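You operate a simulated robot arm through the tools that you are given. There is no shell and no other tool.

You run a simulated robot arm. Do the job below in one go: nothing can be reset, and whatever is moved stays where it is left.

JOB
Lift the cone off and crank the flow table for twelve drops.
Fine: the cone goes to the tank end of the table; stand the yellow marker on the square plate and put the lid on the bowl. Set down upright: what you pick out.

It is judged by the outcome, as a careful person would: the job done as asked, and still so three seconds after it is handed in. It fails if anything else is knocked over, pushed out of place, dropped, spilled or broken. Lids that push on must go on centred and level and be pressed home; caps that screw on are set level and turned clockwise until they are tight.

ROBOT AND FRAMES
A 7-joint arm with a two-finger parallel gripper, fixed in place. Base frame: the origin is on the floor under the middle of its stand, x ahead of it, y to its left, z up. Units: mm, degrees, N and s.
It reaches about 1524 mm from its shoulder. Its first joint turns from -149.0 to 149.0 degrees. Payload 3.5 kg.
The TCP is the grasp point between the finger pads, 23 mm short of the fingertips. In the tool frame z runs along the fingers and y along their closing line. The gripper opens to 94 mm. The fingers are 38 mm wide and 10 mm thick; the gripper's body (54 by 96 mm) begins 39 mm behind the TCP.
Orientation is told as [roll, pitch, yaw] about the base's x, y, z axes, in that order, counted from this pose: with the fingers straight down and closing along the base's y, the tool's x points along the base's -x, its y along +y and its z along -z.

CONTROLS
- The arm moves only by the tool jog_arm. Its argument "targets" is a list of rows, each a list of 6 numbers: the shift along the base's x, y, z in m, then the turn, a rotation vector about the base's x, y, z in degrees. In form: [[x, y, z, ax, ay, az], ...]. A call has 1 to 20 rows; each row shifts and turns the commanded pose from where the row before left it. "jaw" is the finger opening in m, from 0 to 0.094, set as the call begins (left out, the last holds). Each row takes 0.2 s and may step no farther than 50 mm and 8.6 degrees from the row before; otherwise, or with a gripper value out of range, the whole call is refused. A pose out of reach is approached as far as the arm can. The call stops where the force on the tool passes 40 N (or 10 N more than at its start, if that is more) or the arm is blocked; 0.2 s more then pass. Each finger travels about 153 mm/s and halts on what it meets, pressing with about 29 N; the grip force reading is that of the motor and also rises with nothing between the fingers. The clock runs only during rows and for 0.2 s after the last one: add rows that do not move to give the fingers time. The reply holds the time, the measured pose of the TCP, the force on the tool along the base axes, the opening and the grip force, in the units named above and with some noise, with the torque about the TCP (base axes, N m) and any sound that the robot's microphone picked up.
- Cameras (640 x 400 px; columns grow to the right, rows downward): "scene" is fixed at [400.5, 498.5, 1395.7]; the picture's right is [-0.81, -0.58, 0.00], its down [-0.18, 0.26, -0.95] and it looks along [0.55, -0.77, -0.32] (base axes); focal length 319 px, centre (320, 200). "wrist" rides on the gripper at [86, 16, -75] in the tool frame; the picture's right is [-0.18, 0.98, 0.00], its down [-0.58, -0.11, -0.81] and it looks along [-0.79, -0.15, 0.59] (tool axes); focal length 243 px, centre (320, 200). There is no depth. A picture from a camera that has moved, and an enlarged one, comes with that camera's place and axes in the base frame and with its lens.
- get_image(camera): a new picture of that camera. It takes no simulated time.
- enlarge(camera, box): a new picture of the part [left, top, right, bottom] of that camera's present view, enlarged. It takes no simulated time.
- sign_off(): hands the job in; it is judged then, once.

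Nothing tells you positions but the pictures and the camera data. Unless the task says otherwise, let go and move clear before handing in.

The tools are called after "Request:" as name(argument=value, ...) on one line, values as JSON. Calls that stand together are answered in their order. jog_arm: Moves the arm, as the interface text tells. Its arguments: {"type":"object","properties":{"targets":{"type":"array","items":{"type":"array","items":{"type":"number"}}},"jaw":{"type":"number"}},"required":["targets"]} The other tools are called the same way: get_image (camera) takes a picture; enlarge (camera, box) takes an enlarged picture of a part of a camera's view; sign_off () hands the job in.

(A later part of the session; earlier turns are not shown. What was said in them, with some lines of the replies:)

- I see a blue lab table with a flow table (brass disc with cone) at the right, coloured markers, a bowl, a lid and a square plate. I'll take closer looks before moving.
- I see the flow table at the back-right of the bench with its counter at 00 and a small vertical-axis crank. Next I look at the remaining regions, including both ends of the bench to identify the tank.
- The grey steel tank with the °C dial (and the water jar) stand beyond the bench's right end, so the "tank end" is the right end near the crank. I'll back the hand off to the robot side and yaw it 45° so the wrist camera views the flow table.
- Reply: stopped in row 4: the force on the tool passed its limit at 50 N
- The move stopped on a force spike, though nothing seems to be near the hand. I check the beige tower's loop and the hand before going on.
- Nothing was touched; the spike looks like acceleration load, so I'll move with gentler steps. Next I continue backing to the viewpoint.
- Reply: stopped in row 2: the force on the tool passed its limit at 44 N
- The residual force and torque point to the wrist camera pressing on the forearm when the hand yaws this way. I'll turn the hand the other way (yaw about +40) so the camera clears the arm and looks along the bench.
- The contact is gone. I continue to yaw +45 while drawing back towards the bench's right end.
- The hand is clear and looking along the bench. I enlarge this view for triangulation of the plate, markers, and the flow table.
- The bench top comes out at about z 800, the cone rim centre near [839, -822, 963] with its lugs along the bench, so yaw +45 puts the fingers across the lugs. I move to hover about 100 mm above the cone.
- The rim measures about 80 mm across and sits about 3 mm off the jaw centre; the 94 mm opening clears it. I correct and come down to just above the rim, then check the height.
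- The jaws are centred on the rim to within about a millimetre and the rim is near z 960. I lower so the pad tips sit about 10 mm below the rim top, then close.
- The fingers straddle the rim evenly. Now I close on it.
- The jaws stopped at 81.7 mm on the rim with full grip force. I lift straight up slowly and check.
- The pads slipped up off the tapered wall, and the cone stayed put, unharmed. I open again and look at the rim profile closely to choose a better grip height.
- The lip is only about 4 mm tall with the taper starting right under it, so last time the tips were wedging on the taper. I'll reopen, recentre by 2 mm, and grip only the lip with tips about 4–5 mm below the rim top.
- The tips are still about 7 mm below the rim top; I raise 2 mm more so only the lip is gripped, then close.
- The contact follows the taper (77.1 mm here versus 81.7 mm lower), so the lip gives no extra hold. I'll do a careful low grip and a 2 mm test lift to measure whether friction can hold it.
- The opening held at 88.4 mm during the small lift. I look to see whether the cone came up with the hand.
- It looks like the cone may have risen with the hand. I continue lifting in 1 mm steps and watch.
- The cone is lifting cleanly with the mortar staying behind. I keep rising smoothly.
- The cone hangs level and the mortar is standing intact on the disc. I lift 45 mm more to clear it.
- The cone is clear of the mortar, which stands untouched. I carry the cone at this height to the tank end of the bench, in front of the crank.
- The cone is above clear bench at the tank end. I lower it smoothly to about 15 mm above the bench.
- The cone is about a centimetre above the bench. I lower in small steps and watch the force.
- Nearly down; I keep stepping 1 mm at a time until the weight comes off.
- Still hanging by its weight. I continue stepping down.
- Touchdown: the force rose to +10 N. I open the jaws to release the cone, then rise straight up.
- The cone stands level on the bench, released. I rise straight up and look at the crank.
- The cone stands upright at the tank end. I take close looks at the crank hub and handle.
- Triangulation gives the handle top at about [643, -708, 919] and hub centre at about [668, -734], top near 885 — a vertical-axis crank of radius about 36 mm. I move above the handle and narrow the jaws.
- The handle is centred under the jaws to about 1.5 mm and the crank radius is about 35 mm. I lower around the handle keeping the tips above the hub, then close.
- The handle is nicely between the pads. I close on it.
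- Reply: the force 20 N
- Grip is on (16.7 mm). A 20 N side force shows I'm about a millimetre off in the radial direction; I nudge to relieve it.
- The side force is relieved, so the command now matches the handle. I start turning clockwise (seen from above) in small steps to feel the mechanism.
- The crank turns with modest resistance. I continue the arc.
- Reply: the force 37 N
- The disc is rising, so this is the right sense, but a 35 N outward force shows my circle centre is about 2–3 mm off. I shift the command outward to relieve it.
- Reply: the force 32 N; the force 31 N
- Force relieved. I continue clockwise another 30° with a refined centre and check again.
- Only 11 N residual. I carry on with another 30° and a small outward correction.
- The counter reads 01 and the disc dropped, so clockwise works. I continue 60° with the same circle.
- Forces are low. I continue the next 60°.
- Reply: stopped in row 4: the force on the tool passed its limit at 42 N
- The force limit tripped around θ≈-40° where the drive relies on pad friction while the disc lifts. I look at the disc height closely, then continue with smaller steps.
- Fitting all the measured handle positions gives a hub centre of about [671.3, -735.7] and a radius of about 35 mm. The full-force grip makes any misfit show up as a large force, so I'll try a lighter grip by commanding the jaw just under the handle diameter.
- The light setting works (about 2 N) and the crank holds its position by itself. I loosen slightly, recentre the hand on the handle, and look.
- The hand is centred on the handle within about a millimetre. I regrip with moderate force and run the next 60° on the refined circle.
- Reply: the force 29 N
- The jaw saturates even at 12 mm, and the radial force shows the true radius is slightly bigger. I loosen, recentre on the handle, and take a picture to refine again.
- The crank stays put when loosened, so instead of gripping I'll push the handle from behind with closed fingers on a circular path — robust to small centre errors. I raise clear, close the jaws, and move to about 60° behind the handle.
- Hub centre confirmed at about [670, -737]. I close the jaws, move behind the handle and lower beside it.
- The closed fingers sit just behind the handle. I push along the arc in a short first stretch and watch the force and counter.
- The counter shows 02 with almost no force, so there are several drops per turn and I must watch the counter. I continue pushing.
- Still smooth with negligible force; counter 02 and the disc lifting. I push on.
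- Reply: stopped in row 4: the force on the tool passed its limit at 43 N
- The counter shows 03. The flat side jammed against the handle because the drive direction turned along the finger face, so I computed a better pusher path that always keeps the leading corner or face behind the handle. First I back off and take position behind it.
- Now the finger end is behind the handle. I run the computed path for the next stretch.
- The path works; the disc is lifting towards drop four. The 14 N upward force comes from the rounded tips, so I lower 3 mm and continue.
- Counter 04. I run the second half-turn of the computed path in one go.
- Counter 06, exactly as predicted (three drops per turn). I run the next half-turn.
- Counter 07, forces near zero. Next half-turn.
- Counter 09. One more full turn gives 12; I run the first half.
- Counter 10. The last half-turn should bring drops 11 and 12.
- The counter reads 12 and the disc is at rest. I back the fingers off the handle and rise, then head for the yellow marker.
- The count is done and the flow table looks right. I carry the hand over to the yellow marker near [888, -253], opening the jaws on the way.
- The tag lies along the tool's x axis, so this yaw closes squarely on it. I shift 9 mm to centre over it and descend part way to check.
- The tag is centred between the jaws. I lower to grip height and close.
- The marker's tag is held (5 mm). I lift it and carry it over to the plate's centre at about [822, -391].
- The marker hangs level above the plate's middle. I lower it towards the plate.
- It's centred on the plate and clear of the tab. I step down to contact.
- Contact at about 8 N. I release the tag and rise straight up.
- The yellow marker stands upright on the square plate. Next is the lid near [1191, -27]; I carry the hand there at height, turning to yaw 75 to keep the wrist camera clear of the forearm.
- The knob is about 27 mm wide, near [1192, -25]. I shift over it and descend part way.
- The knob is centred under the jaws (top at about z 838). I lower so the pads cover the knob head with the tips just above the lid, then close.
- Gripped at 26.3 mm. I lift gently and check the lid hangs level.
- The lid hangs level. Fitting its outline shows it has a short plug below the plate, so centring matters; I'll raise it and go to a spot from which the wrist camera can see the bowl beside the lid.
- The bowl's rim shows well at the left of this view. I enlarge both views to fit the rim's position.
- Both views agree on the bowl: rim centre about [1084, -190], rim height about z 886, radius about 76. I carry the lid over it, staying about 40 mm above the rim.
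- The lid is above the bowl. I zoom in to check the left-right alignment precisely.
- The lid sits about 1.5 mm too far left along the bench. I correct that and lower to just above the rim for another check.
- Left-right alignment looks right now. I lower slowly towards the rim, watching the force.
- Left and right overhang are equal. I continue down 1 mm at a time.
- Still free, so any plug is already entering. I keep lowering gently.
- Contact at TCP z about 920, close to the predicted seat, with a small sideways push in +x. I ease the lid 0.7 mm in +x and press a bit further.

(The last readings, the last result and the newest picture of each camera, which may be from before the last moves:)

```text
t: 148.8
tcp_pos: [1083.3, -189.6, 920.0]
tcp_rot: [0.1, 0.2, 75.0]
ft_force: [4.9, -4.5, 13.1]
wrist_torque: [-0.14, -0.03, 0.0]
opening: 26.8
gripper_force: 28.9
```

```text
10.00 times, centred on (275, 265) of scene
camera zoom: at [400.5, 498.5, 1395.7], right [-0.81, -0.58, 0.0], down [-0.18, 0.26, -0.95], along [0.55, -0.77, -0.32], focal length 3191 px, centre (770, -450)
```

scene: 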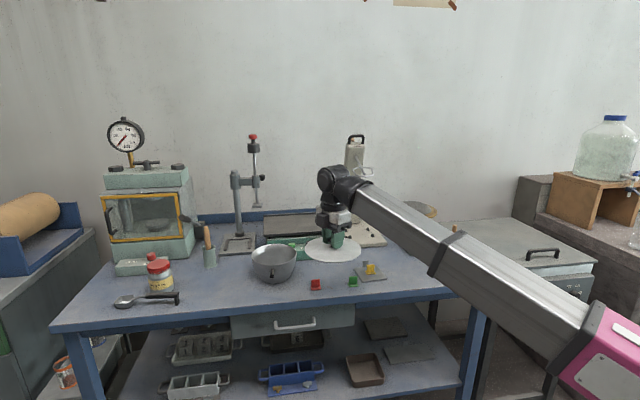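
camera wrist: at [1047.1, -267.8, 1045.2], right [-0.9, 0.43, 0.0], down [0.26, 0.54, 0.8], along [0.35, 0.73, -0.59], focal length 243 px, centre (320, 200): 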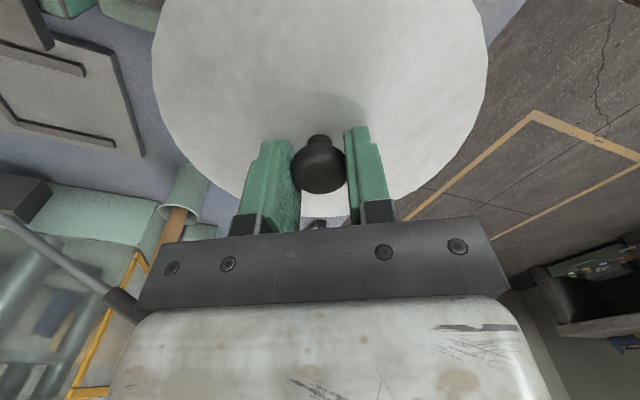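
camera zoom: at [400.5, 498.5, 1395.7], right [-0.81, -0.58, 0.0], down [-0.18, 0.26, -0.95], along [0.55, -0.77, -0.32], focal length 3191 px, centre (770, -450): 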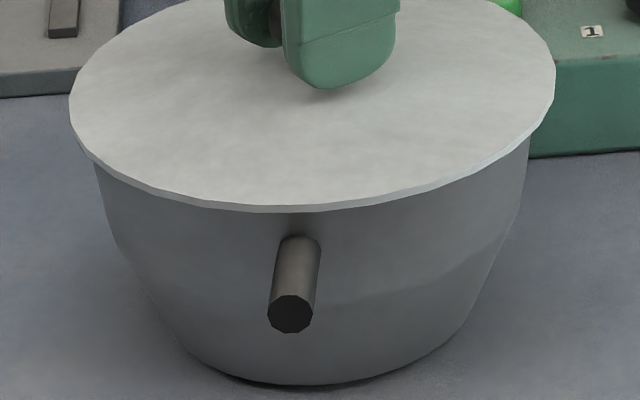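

The rim now pushes the lid towards the wall by about 6 N, so I shift it 0.8 mm that way and read again.

Request:
jog_arm(targets=[[0.0005, -0.0006, 0, 0, 0, 0], [0, 0, 0, 0, 0, 0]])

Request:
jog_arm(targets=[[0.0003, -0.0003, -0.0005, 0, 0, 0], [0, 0, 0, 0, 0, 0]])

Request:
enlarge(camera="scene", box=[250, 245, 300, 285])

```text
t: 149.4
tcp_pos: [1083.8, -190.7, 919.9]
tcp_rot: [0.2, 0.2, 74.9]
ft_force: [3.8, -2.3, 10.4]
wrist_torque: [-0.08, 0.03, -0.03]
opening: 26.5
gripper_force: 29.0
```

```text
t: 150.0
tcp_pos: [1083.9, -189.0, 919.8]
tcp_rot: [0.1, 0.1, 75.0]
ft_force: [-2.0, -0.8, 9.7]
wrist_torque: [0.03, 0.03, 0.01]
opening: 26.5
gripper_force: 29.4
```

```text
10.00 times, centred on (275, 265) of scene
camera zoom: at [400.5, 498.5, 1395.7], right [-0.81, -0.58, 0.0], down [-0.18, 0.26, -0.95], along [0.55, -0.77, -0.32], focal length 3191 px, centre (770, -450)
```

zoom: 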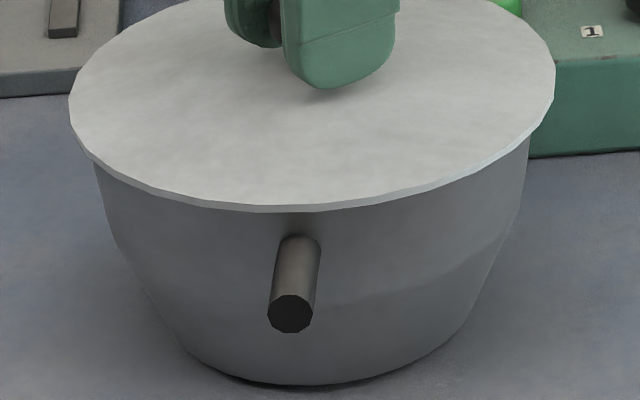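

Sideways forces are now nearly zero and the contact is even. I press down in steps to seat it home.

Request:
jog_arm(targets=[[0, 0, -0.001, 0, 0, 0], [0, 0, 0, 0, 0, 0]])

Request:
jog_arm(targets=[[0, 0, -0.001, 0, 0, 0], [0, 0, 0, 0, 0, 0]])

Request:
enlarge(camera="scene", box=[250, 245, 300, 285])

```text
t: 150.6
tcp_pos: [1085.4, -189.6, 918.9]
tcp_rot: [0.2, 0.2, 75.0]
ft_force: [-6.2, 0.6, 19.2]
wrist_torque: [-0.01, 0.1, 0.0]
opening: 26.4
gripper_force: 28.9
```

```text
t: 151.2
tcp_pos: [1084.6, -189.6, 918.8]
tcp_rot: [0.1, 0.3, 75.0]
ft_force: [-7.4, 1.7, 20.3]
wrist_torque: [0.04, 0.12, -0.02]
opening: 26.5
gripper_force: 29.0
```

```text
10.00 times, centred on (275, 265) of scene
camera zoom: at [400.5, 498.5, 1395.7], right [-0.81, -0.58, 0.0], down [-0.18, 0.26, -0.95], along [0.55, -0.77, -0.32], focal length 3191 px, centre (770, -450)
```

zoom: 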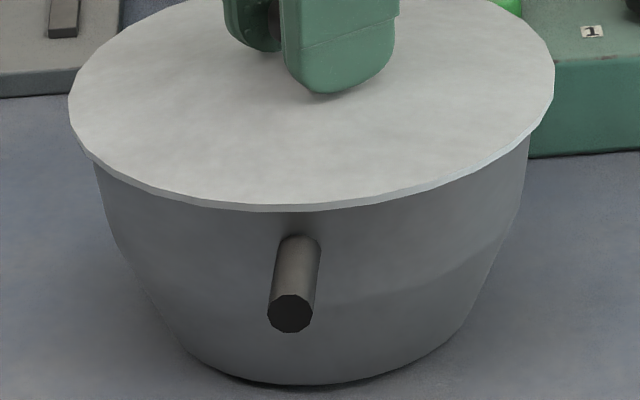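

The lid no longer moves under 20 N — it's seated. I relieve the side load, open the jaws and lift off for a look.

Request:
jog_arm(targets=[[-0.0005, 0.0001, 0.0015, 0, 0, 0], [0, 0, 0, 0, 0, 0]])

Request:
jog_arm(targets=[[0, 0, 0, 0, 0, 0], [0, 0, 0, 0, 0, 0], [0, 0, 0, 0, 0, 0]], jaw=0.055)

Request:
jog_arm(targets=[[0, 0, 0.003, 0, 0, 0], [0, 0, 0.007, 0, 0, 0], [0, 0, 0.012, 0, 0, 0], [0, 0, 0.016, 0, 0, 0], [0, 0, 0.014, 0, 0, 0], [0, 0, 0.008, 0, 0, 0], [0, 0, 0.003, 0, 0, 0]])

Request:
enlarge(camera="scene", box=[250, 240, 300, 280])

Request:
get_image(camera="wrist")

```text
t: 151.8
tcp_pos: [1084.5, -189.6, 919.1]
tcp_rot: [0.0, 0.2, 75.1]
ft_force: [-0.4, 1.4, 3.4]
wrist_torque: [0.11, -0.06, 0.05]
opening: 26.5
gripper_force: 29.3
```

```text
t: 152.6
tcp_pos: [1084.6, -190.8, 919.4]
tcp_rot: [0.1, 0.2, 74.9]
ft_force: [-0.2, 0.4, 0.0]
wrist_torque: [-0.01, 0.02, 0.03]
opening: 55.1
gripper_force: 0.1
```

```text
t: 154.2
tcp_pos: [1085.5, -190.2, 980.4]
tcp_rot: [0.2, 0.2, 75.0]
ft_force: [0.4, 0.1, -0.7]
wrist_torque: [0.05, 0.02, -0.01]
opening: 54.9
gripper_force: 0.1
```

```text
10.00 times, centred on (275, 260) of scene
camera zoom: at [400.5, 498.5, 1395.7], right [-0.81, -0.58, 0.0], down [-0.18, 0.26, -0.95], along [0.55, -0.77, -0.32], focal length 3191 px, centre (770, -400)
```

zoom: 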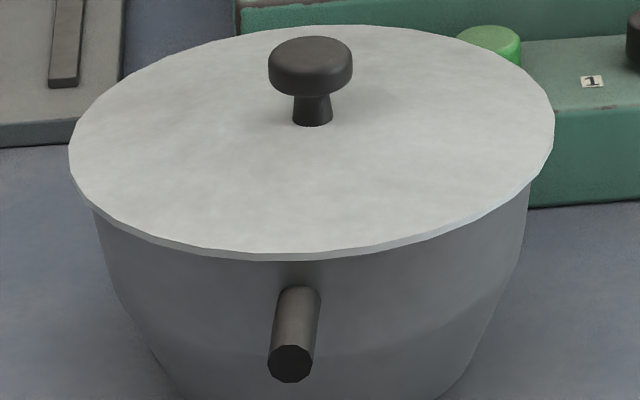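

```text
taken
camera wrist: at [1046.0, -269.5, 1055.9], right [-0.9, 0.43, 0.0], down [0.26, 0.54, 0.8], along [0.35, 0.73, -0.59], focal length 243 px, centre (320, 200)
```

wrist: 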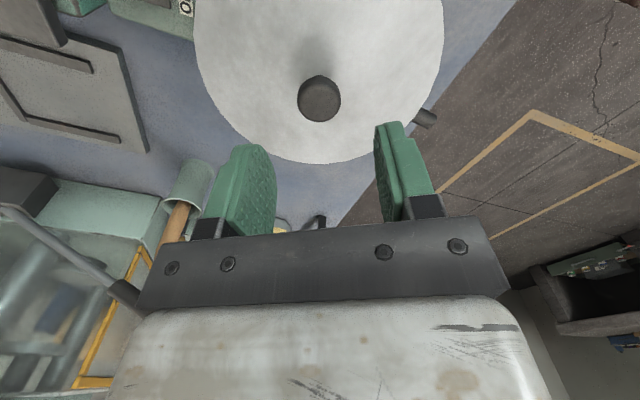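

The lid sits level with even overhang, its underside at rim height. I'll give one straight press on the knob with closed fingertips to be sure it is home.

Request:
jog_arm(targets=[[-0.0003, 0, 0, 0, 0, 0], [0, 0, 0, 0, 0, 0], [0, 0, -0.006, 0, 0, 0], [0, 0, -0.011, 0, 0, 0], [0, 0, -0.01, 0, 0, 0], [0, 0, -0.006, 0, 0, 0], [0, 0, -0.003, 0, 0, 0], [0, 0, 0, 0, 0, 0]], jaw=0.0)

Request:
enlarge(camera="scene", box=[250, 235, 300, 275])

Request:
enlarge(camera="wrist", box=[200, 40, 440, 220])

```text
t: 156.0
tcp_pos: [1083.6, -190.5, 944.9]
tcp_rot: [0.2, 0.2, 75.1]
ft_force: [-0.8, -0.3, 0.0]
wrist_torque: [-0.02, 0.01, 0.02]
opening: 0.0
gripper_force: 29.5
```

```text
10.00 times, centred on (275, 255) of scene
camera zoom: at [400.5, 498.5, 1395.7], right [-0.81, -0.58, 0.0], down [-0.18, 0.26, -0.95], along [0.55, -0.77, -0.32], focal length 3191 px, centre (770, -350)
```

zoom: 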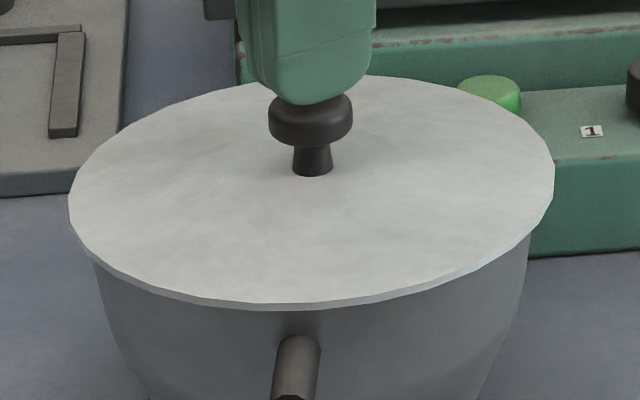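

```text
2.22 times, centred on (320, 130) of wrist
camera zoom: at [1044.7, -269.7, 1020.1], right [-0.9, 0.43, 0.0], down [0.26, 0.54, 0.8], along [0.35, 0.73, -0.59], focal length 539 px, centre (320, 356)
```

zoom: 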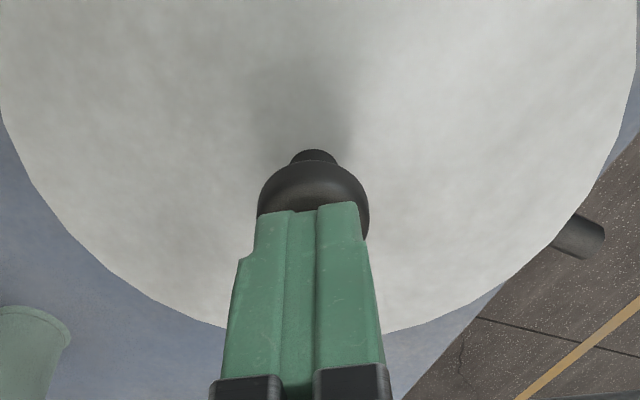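

Request:
jog_arm(targets=[[0, 0, -0.0015, 0, 0, 0], [0, 0, -0.0015, 0, 0, 0], [0, 0, 0, 0, 0, 0]])

Request:
jog_arm(targets=[[0, 0, -0.001, 0, 0, 0], [0, 0, 0, 0, 0, 0]])

Request:
jog_arm(targets=[[0, 0, -0.001, 0, 0, 0], [0, 0, 0, 0, 0, 0]])

```text
t: 156.8
tcp_pos: [1085.0, -189.4, 941.7]
tcp_rot: [0.2, 0.2, 75.1]
ft_force: [-0.3, -0.3, 0.8]
wrist_torque: [-0.03, -0.01, -0.01]
opening: 0.0
gripper_force: 28.8
```

```text
t: 157.4
tcp_pos: [1083.9, -189.7, 941.7]
tcp_rot: [0.1, 0.2, 75.0]
ft_force: [-1.3, -0.1, 2.1]
wrist_torque: [-0.02, -0.02, 0.0]
opening: 0.1
gripper_force: 28.6
```

```text
t: 158.0
tcp_pos: [1083.4, -189.3, 940.8]
tcp_rot: [0.2, 0.1, 74.9]
ft_force: [-2.6, -0.5, 13.0]
wrist_torque: [0.02, -0.02, 0.0]
opening: 0.0
gripper_force: 28.6
```

Request:
jog_arm(targets=[[0, 0, -0.001, 0, 0, 0], [0, 0, 0, 0, 0, 0]])

Request:
jog_arm(targets=[[0, 0, -0.0006, 0, 0, 0], [0, 0, 0, 0, 0, 0]])

Request:
enlarge(camera="scene", box=[250, 240, 300, 280])

```text
t: 158.6
tcp_pos: [1084.5, -189.8, 941.7]
tcp_rot: [0.0, 0.2, 75.0]
ft_force: [0.4, -0.2, 26.5]
wrist_torque: [-0.05, 0.02, -0.04]
opening: 0.1
gripper_force: 28.9
```

```text
t: 159.4
tcp_pos: [1084.9, -189.2, 941.1]
tcp_rot: [-0.1, 0.2, 75.1]
ft_force: [-2.5, 0.2, 11.1]
wrist_torque: [0.02, 0.08, -0.02]
opening: 0.0
gripper_force: 29.2
stopped in row 2: the force on the tool passed its limit at 41 N (the readings are from after the stop); the commanded pose is now the measured one
```

```text
10.00 times, centred on (275, 260) of scene
camera zoom: at [400.5, 498.5, 1395.7], right [-0.81, -0.58, 0.0], down [-0.18, 0.26, -0.95], along [0.55, -0.77, -0.32], focal length 3191 px, centre (770, -400)
```

zoom: 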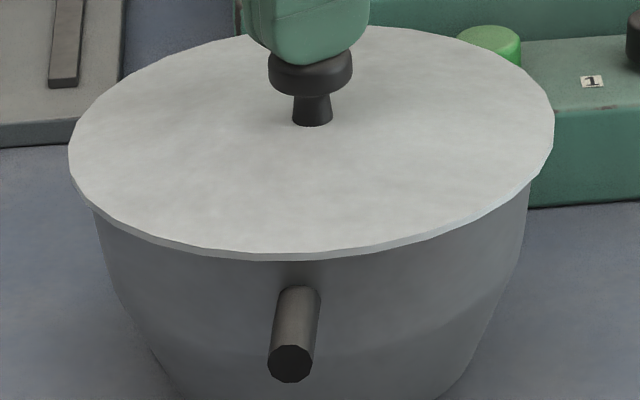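

The lid took over 30 N without moving, so it is home. I rise well clear and check everything.

Request:
jog_arm(targets=[[0, 0, 0.003, 0, 0, 0], [0, 0, 0.007, 0, 0, 0], [0, 0, 0.012, 0, 0, 0], [0, 0, 0.018, 0, 0, 0], [0, 0, 0.022, 0, 0, 0], [0, 0, 0.024, 0, 0, 0], [0, 0, 0.022, 0, 0, 0], [-0.004, 0.001, 0.018, 0, 0, 0], [-0.01, 0.003, 0.012, 0, 0, 0], [-0.018, 0.005, 0.006, 0, 0, 0], [-0.024, 0.007, 0.002, 0, 0, 0], [-0.027, 0.008, 0, 0, 0, 0], [-0.027, 0.008, 0, 0, 0, 0], [-0.027, 0.008, 0, 0, 0, 0], [-0.024, 0.007, 0, 0, 0, 0], [-0.018, 0.005, 0, 0, 0, 0], [-0.01, 0.003, 0, 0, 0, 0], [-0.004, 0.001, 0, 0, 0, 0]])

Request:
get_image(camera="scene")

Request:
enlarge(camera="scene", box=[380, 190, 500, 290])

Request:
enlarge(camera="scene", box=[200, 220, 400, 310])

```text
t: 163.2
tcp_pos: [893.4, -134.5, 1085.7]
tcp_rot: [0.0, 0.2, 75.0]
ft_force: [-0.9, -0.5, -0.6]
wrist_torque: [0.06, -0.01, -0.02]
opening: 0.3
gripper_force: 29.5
```

```text
taken
```

scene: 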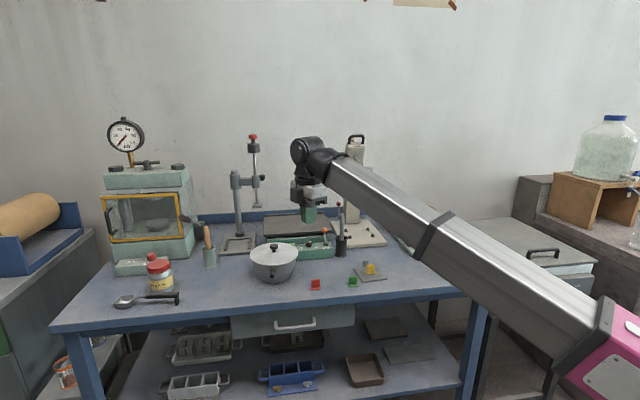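

```text
4.00 times, centred on (440, 240) of scene
camera zoom: at [400.5, 498.5, 1395.7], right [-0.81, -0.58, 0.0], down [-0.18, 0.26, -0.95], along [0.55, -0.77, -0.32], focal length 1276 px, centre (-160, 40)
```

zoom: 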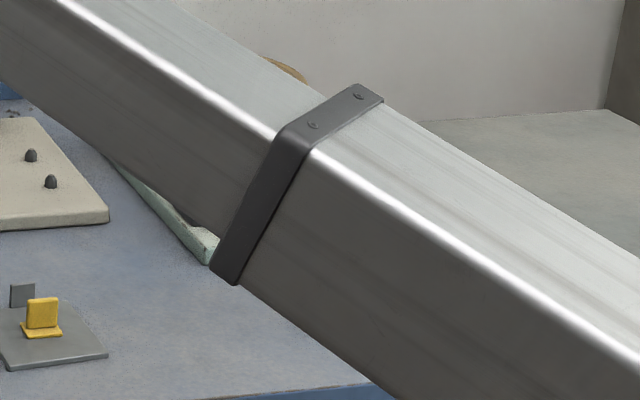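

```text
3.20 times, centred on (300, 265) of scene
camera zoom: at [400.5, 498.5, 1395.7], right [-0.81, -0.58, 0.0], down [-0.18, 0.26, -0.95], along [0.55, -0.77, -0.32], focal length 1021 px, centre (384, -8)
```

zoom: 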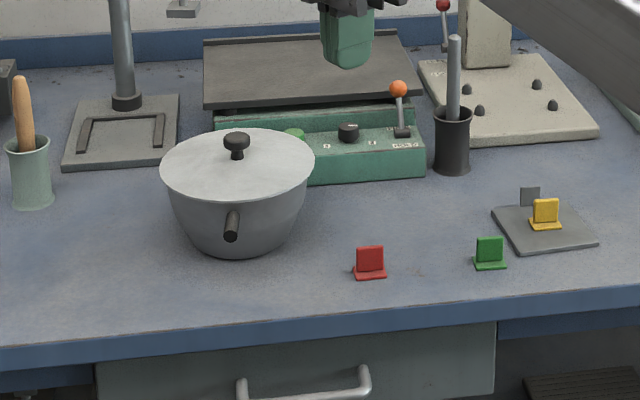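

The lid and marker look right, but the forearm hides the flow table and cone. I swing the hand left at height to see them.

Request:
jog_arm(targets=[[0.004, 0.003, 0, 0, 0, 0], [0.009, 0.006, 0, 0, 0, 0], [0.014, 0.01, 0, 0, 0, 0], [0.019, 0.014, 0, 0, 0, 0], [0.022, 0.016, 0, 0, 0, 0], [0.022, 0.016, 0, 0, 0, 0], [0.022, 0.016, 0, 0, 0, 0], [0.022, 0.016, 0, 0, 0, 0], [0.019, 0.014, 0, 0, 0, 0], [0.014, 0.01, 0, 0, 0, 0], [0.009, 0.006, 0, 0, 0, 0], [0.004, 0.003, 0, 0, 0, 0]])

Request:
get_image(camera="scene")

Request:
enlarge(camera="scene", box=[380, 190, 500, 290])

```text
t: 165.8
tcp_pos: [1070.9, -4.7, 1086.7]
tcp_rot: [0.1, 0.2, 75.0]
ft_force: [-0.3, 0.1, 0.2]
wrist_torque: [0.01, 0.01, -0.01]
opening: 0.1
gripper_force: 29.1
```

```text
taken
```

scene: 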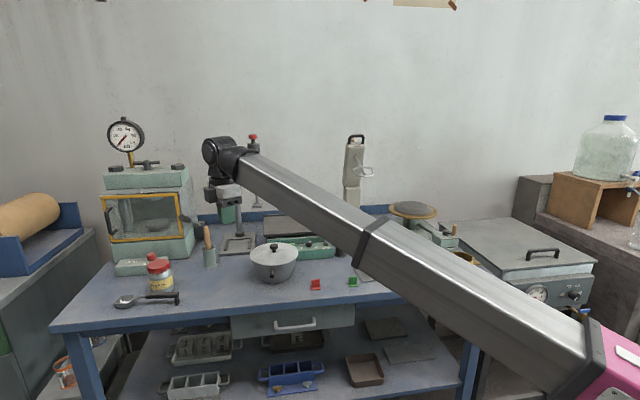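

```text
4.00 times, centred on (440, 240) of scene
camera zoom: at [400.5, 498.5, 1395.7], right [-0.81, -0.58, 0.0], down [-0.18, 0.26, -0.95], along [0.55, -0.77, -0.32], focal length 1276 px, centre (-160, 40)
```

zoom: 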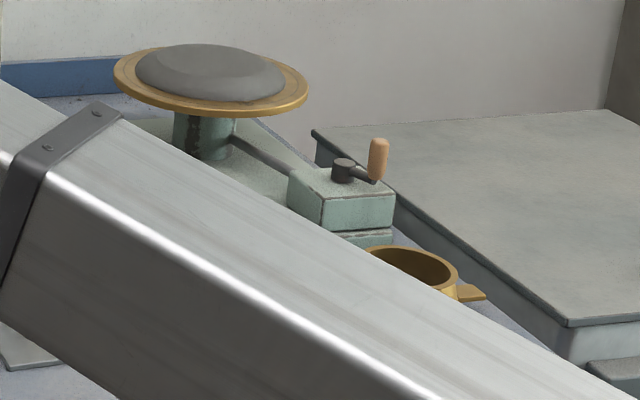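

Cone upright; the counter is still hidden. I swing a little more.

Request:
jog_arm(targets=[[0, 0.004, 0, 0, 0, 0], [0, 0.01, 0, 0, 0, 0], [0, 0.016, 0, 0, 0, 0], [0, 0.022, 0, 0, 0, 0], [0, 0.026, 0, 0, 0, 0], [0, 0.026, 0, 0, 0, 0], [0, 0.022, 0, 0, 0, 0], [0, 0.016, 0, 0, 0, 0], [0, 0.01, 0, 0, 0, 0], [0, 0.004, 0, 0, 0, 0]])

Request:
enlarge(camera="scene", box=[340, 180, 500, 300])

Request:
get_image(camera="scene")

```text
t: 168.0
tcp_pos: [1070.2, 153.2, 1085.2]
tcp_rot: [0.0, 0.1, 75.0]
ft_force: [1.0, -0.6, -0.4]
wrist_torque: [-0.01, 0.02, 0.05]
opening: 0.1
gripper_force: 29.2
```

```text
3.33 times, centred on (420, 240) of scene
camera zoom: at [400.5, 498.5, 1395.7], right [-0.81, -0.58, 0.0], down [-0.18, 0.26, -0.95], along [0.55, -0.77, -0.32], focal length 1064 px, centre (-13, 67)
```

zoom: 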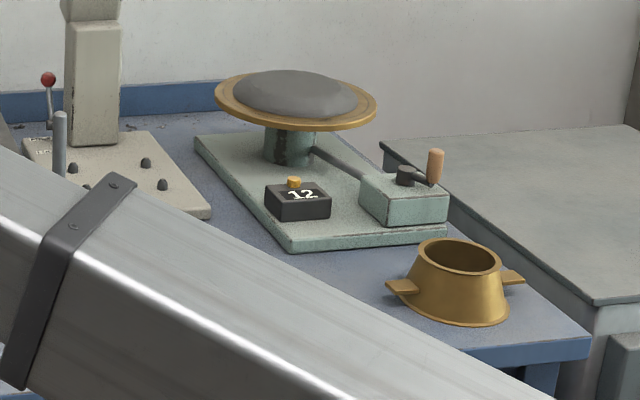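

```text
taken
```

scene: 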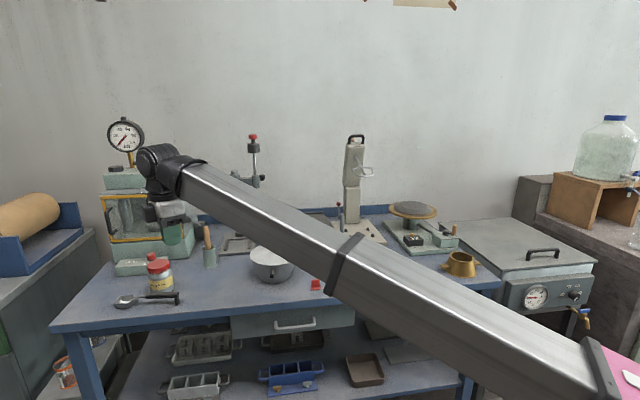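

The counter reads 12, and the cone stands upright on the tank end of the bench. The yellow marker is on the square plate, the lid is seated on the bowl, and the hand is clear. I hand the job in.

Request:
sign_off()

```text
The job is handed in.
```

The job is done and handed in. My last camera checks, just before handing in, showed everything in place and nothing else disturbed.

- **Cone:** It is lifted off the mortar and stands upright on the right-hand end of the bench. I took the steel tank with the °C dial beyond that end to be "the tank".
- **Flow table:** It is cranked for twelve drops and the counter reads 12. The crank gives three drops per turn, so I counted by the counter rather than by turns.
- **Yellow marker:** It stands upright near the middle of the square plate.
- **Lid:** It is on the bowl, centred and level. I pressed it straight down with more than 30 N and it did not move.

Two things happened on the way. My first grip on the cone slipped off its tapered side, which nudged the cone a millimetre or two before I gripped it again lower down. Early in the cranking the arm stopped on its force limit a few times, so I finished by pushing the handle round with closed fingers.
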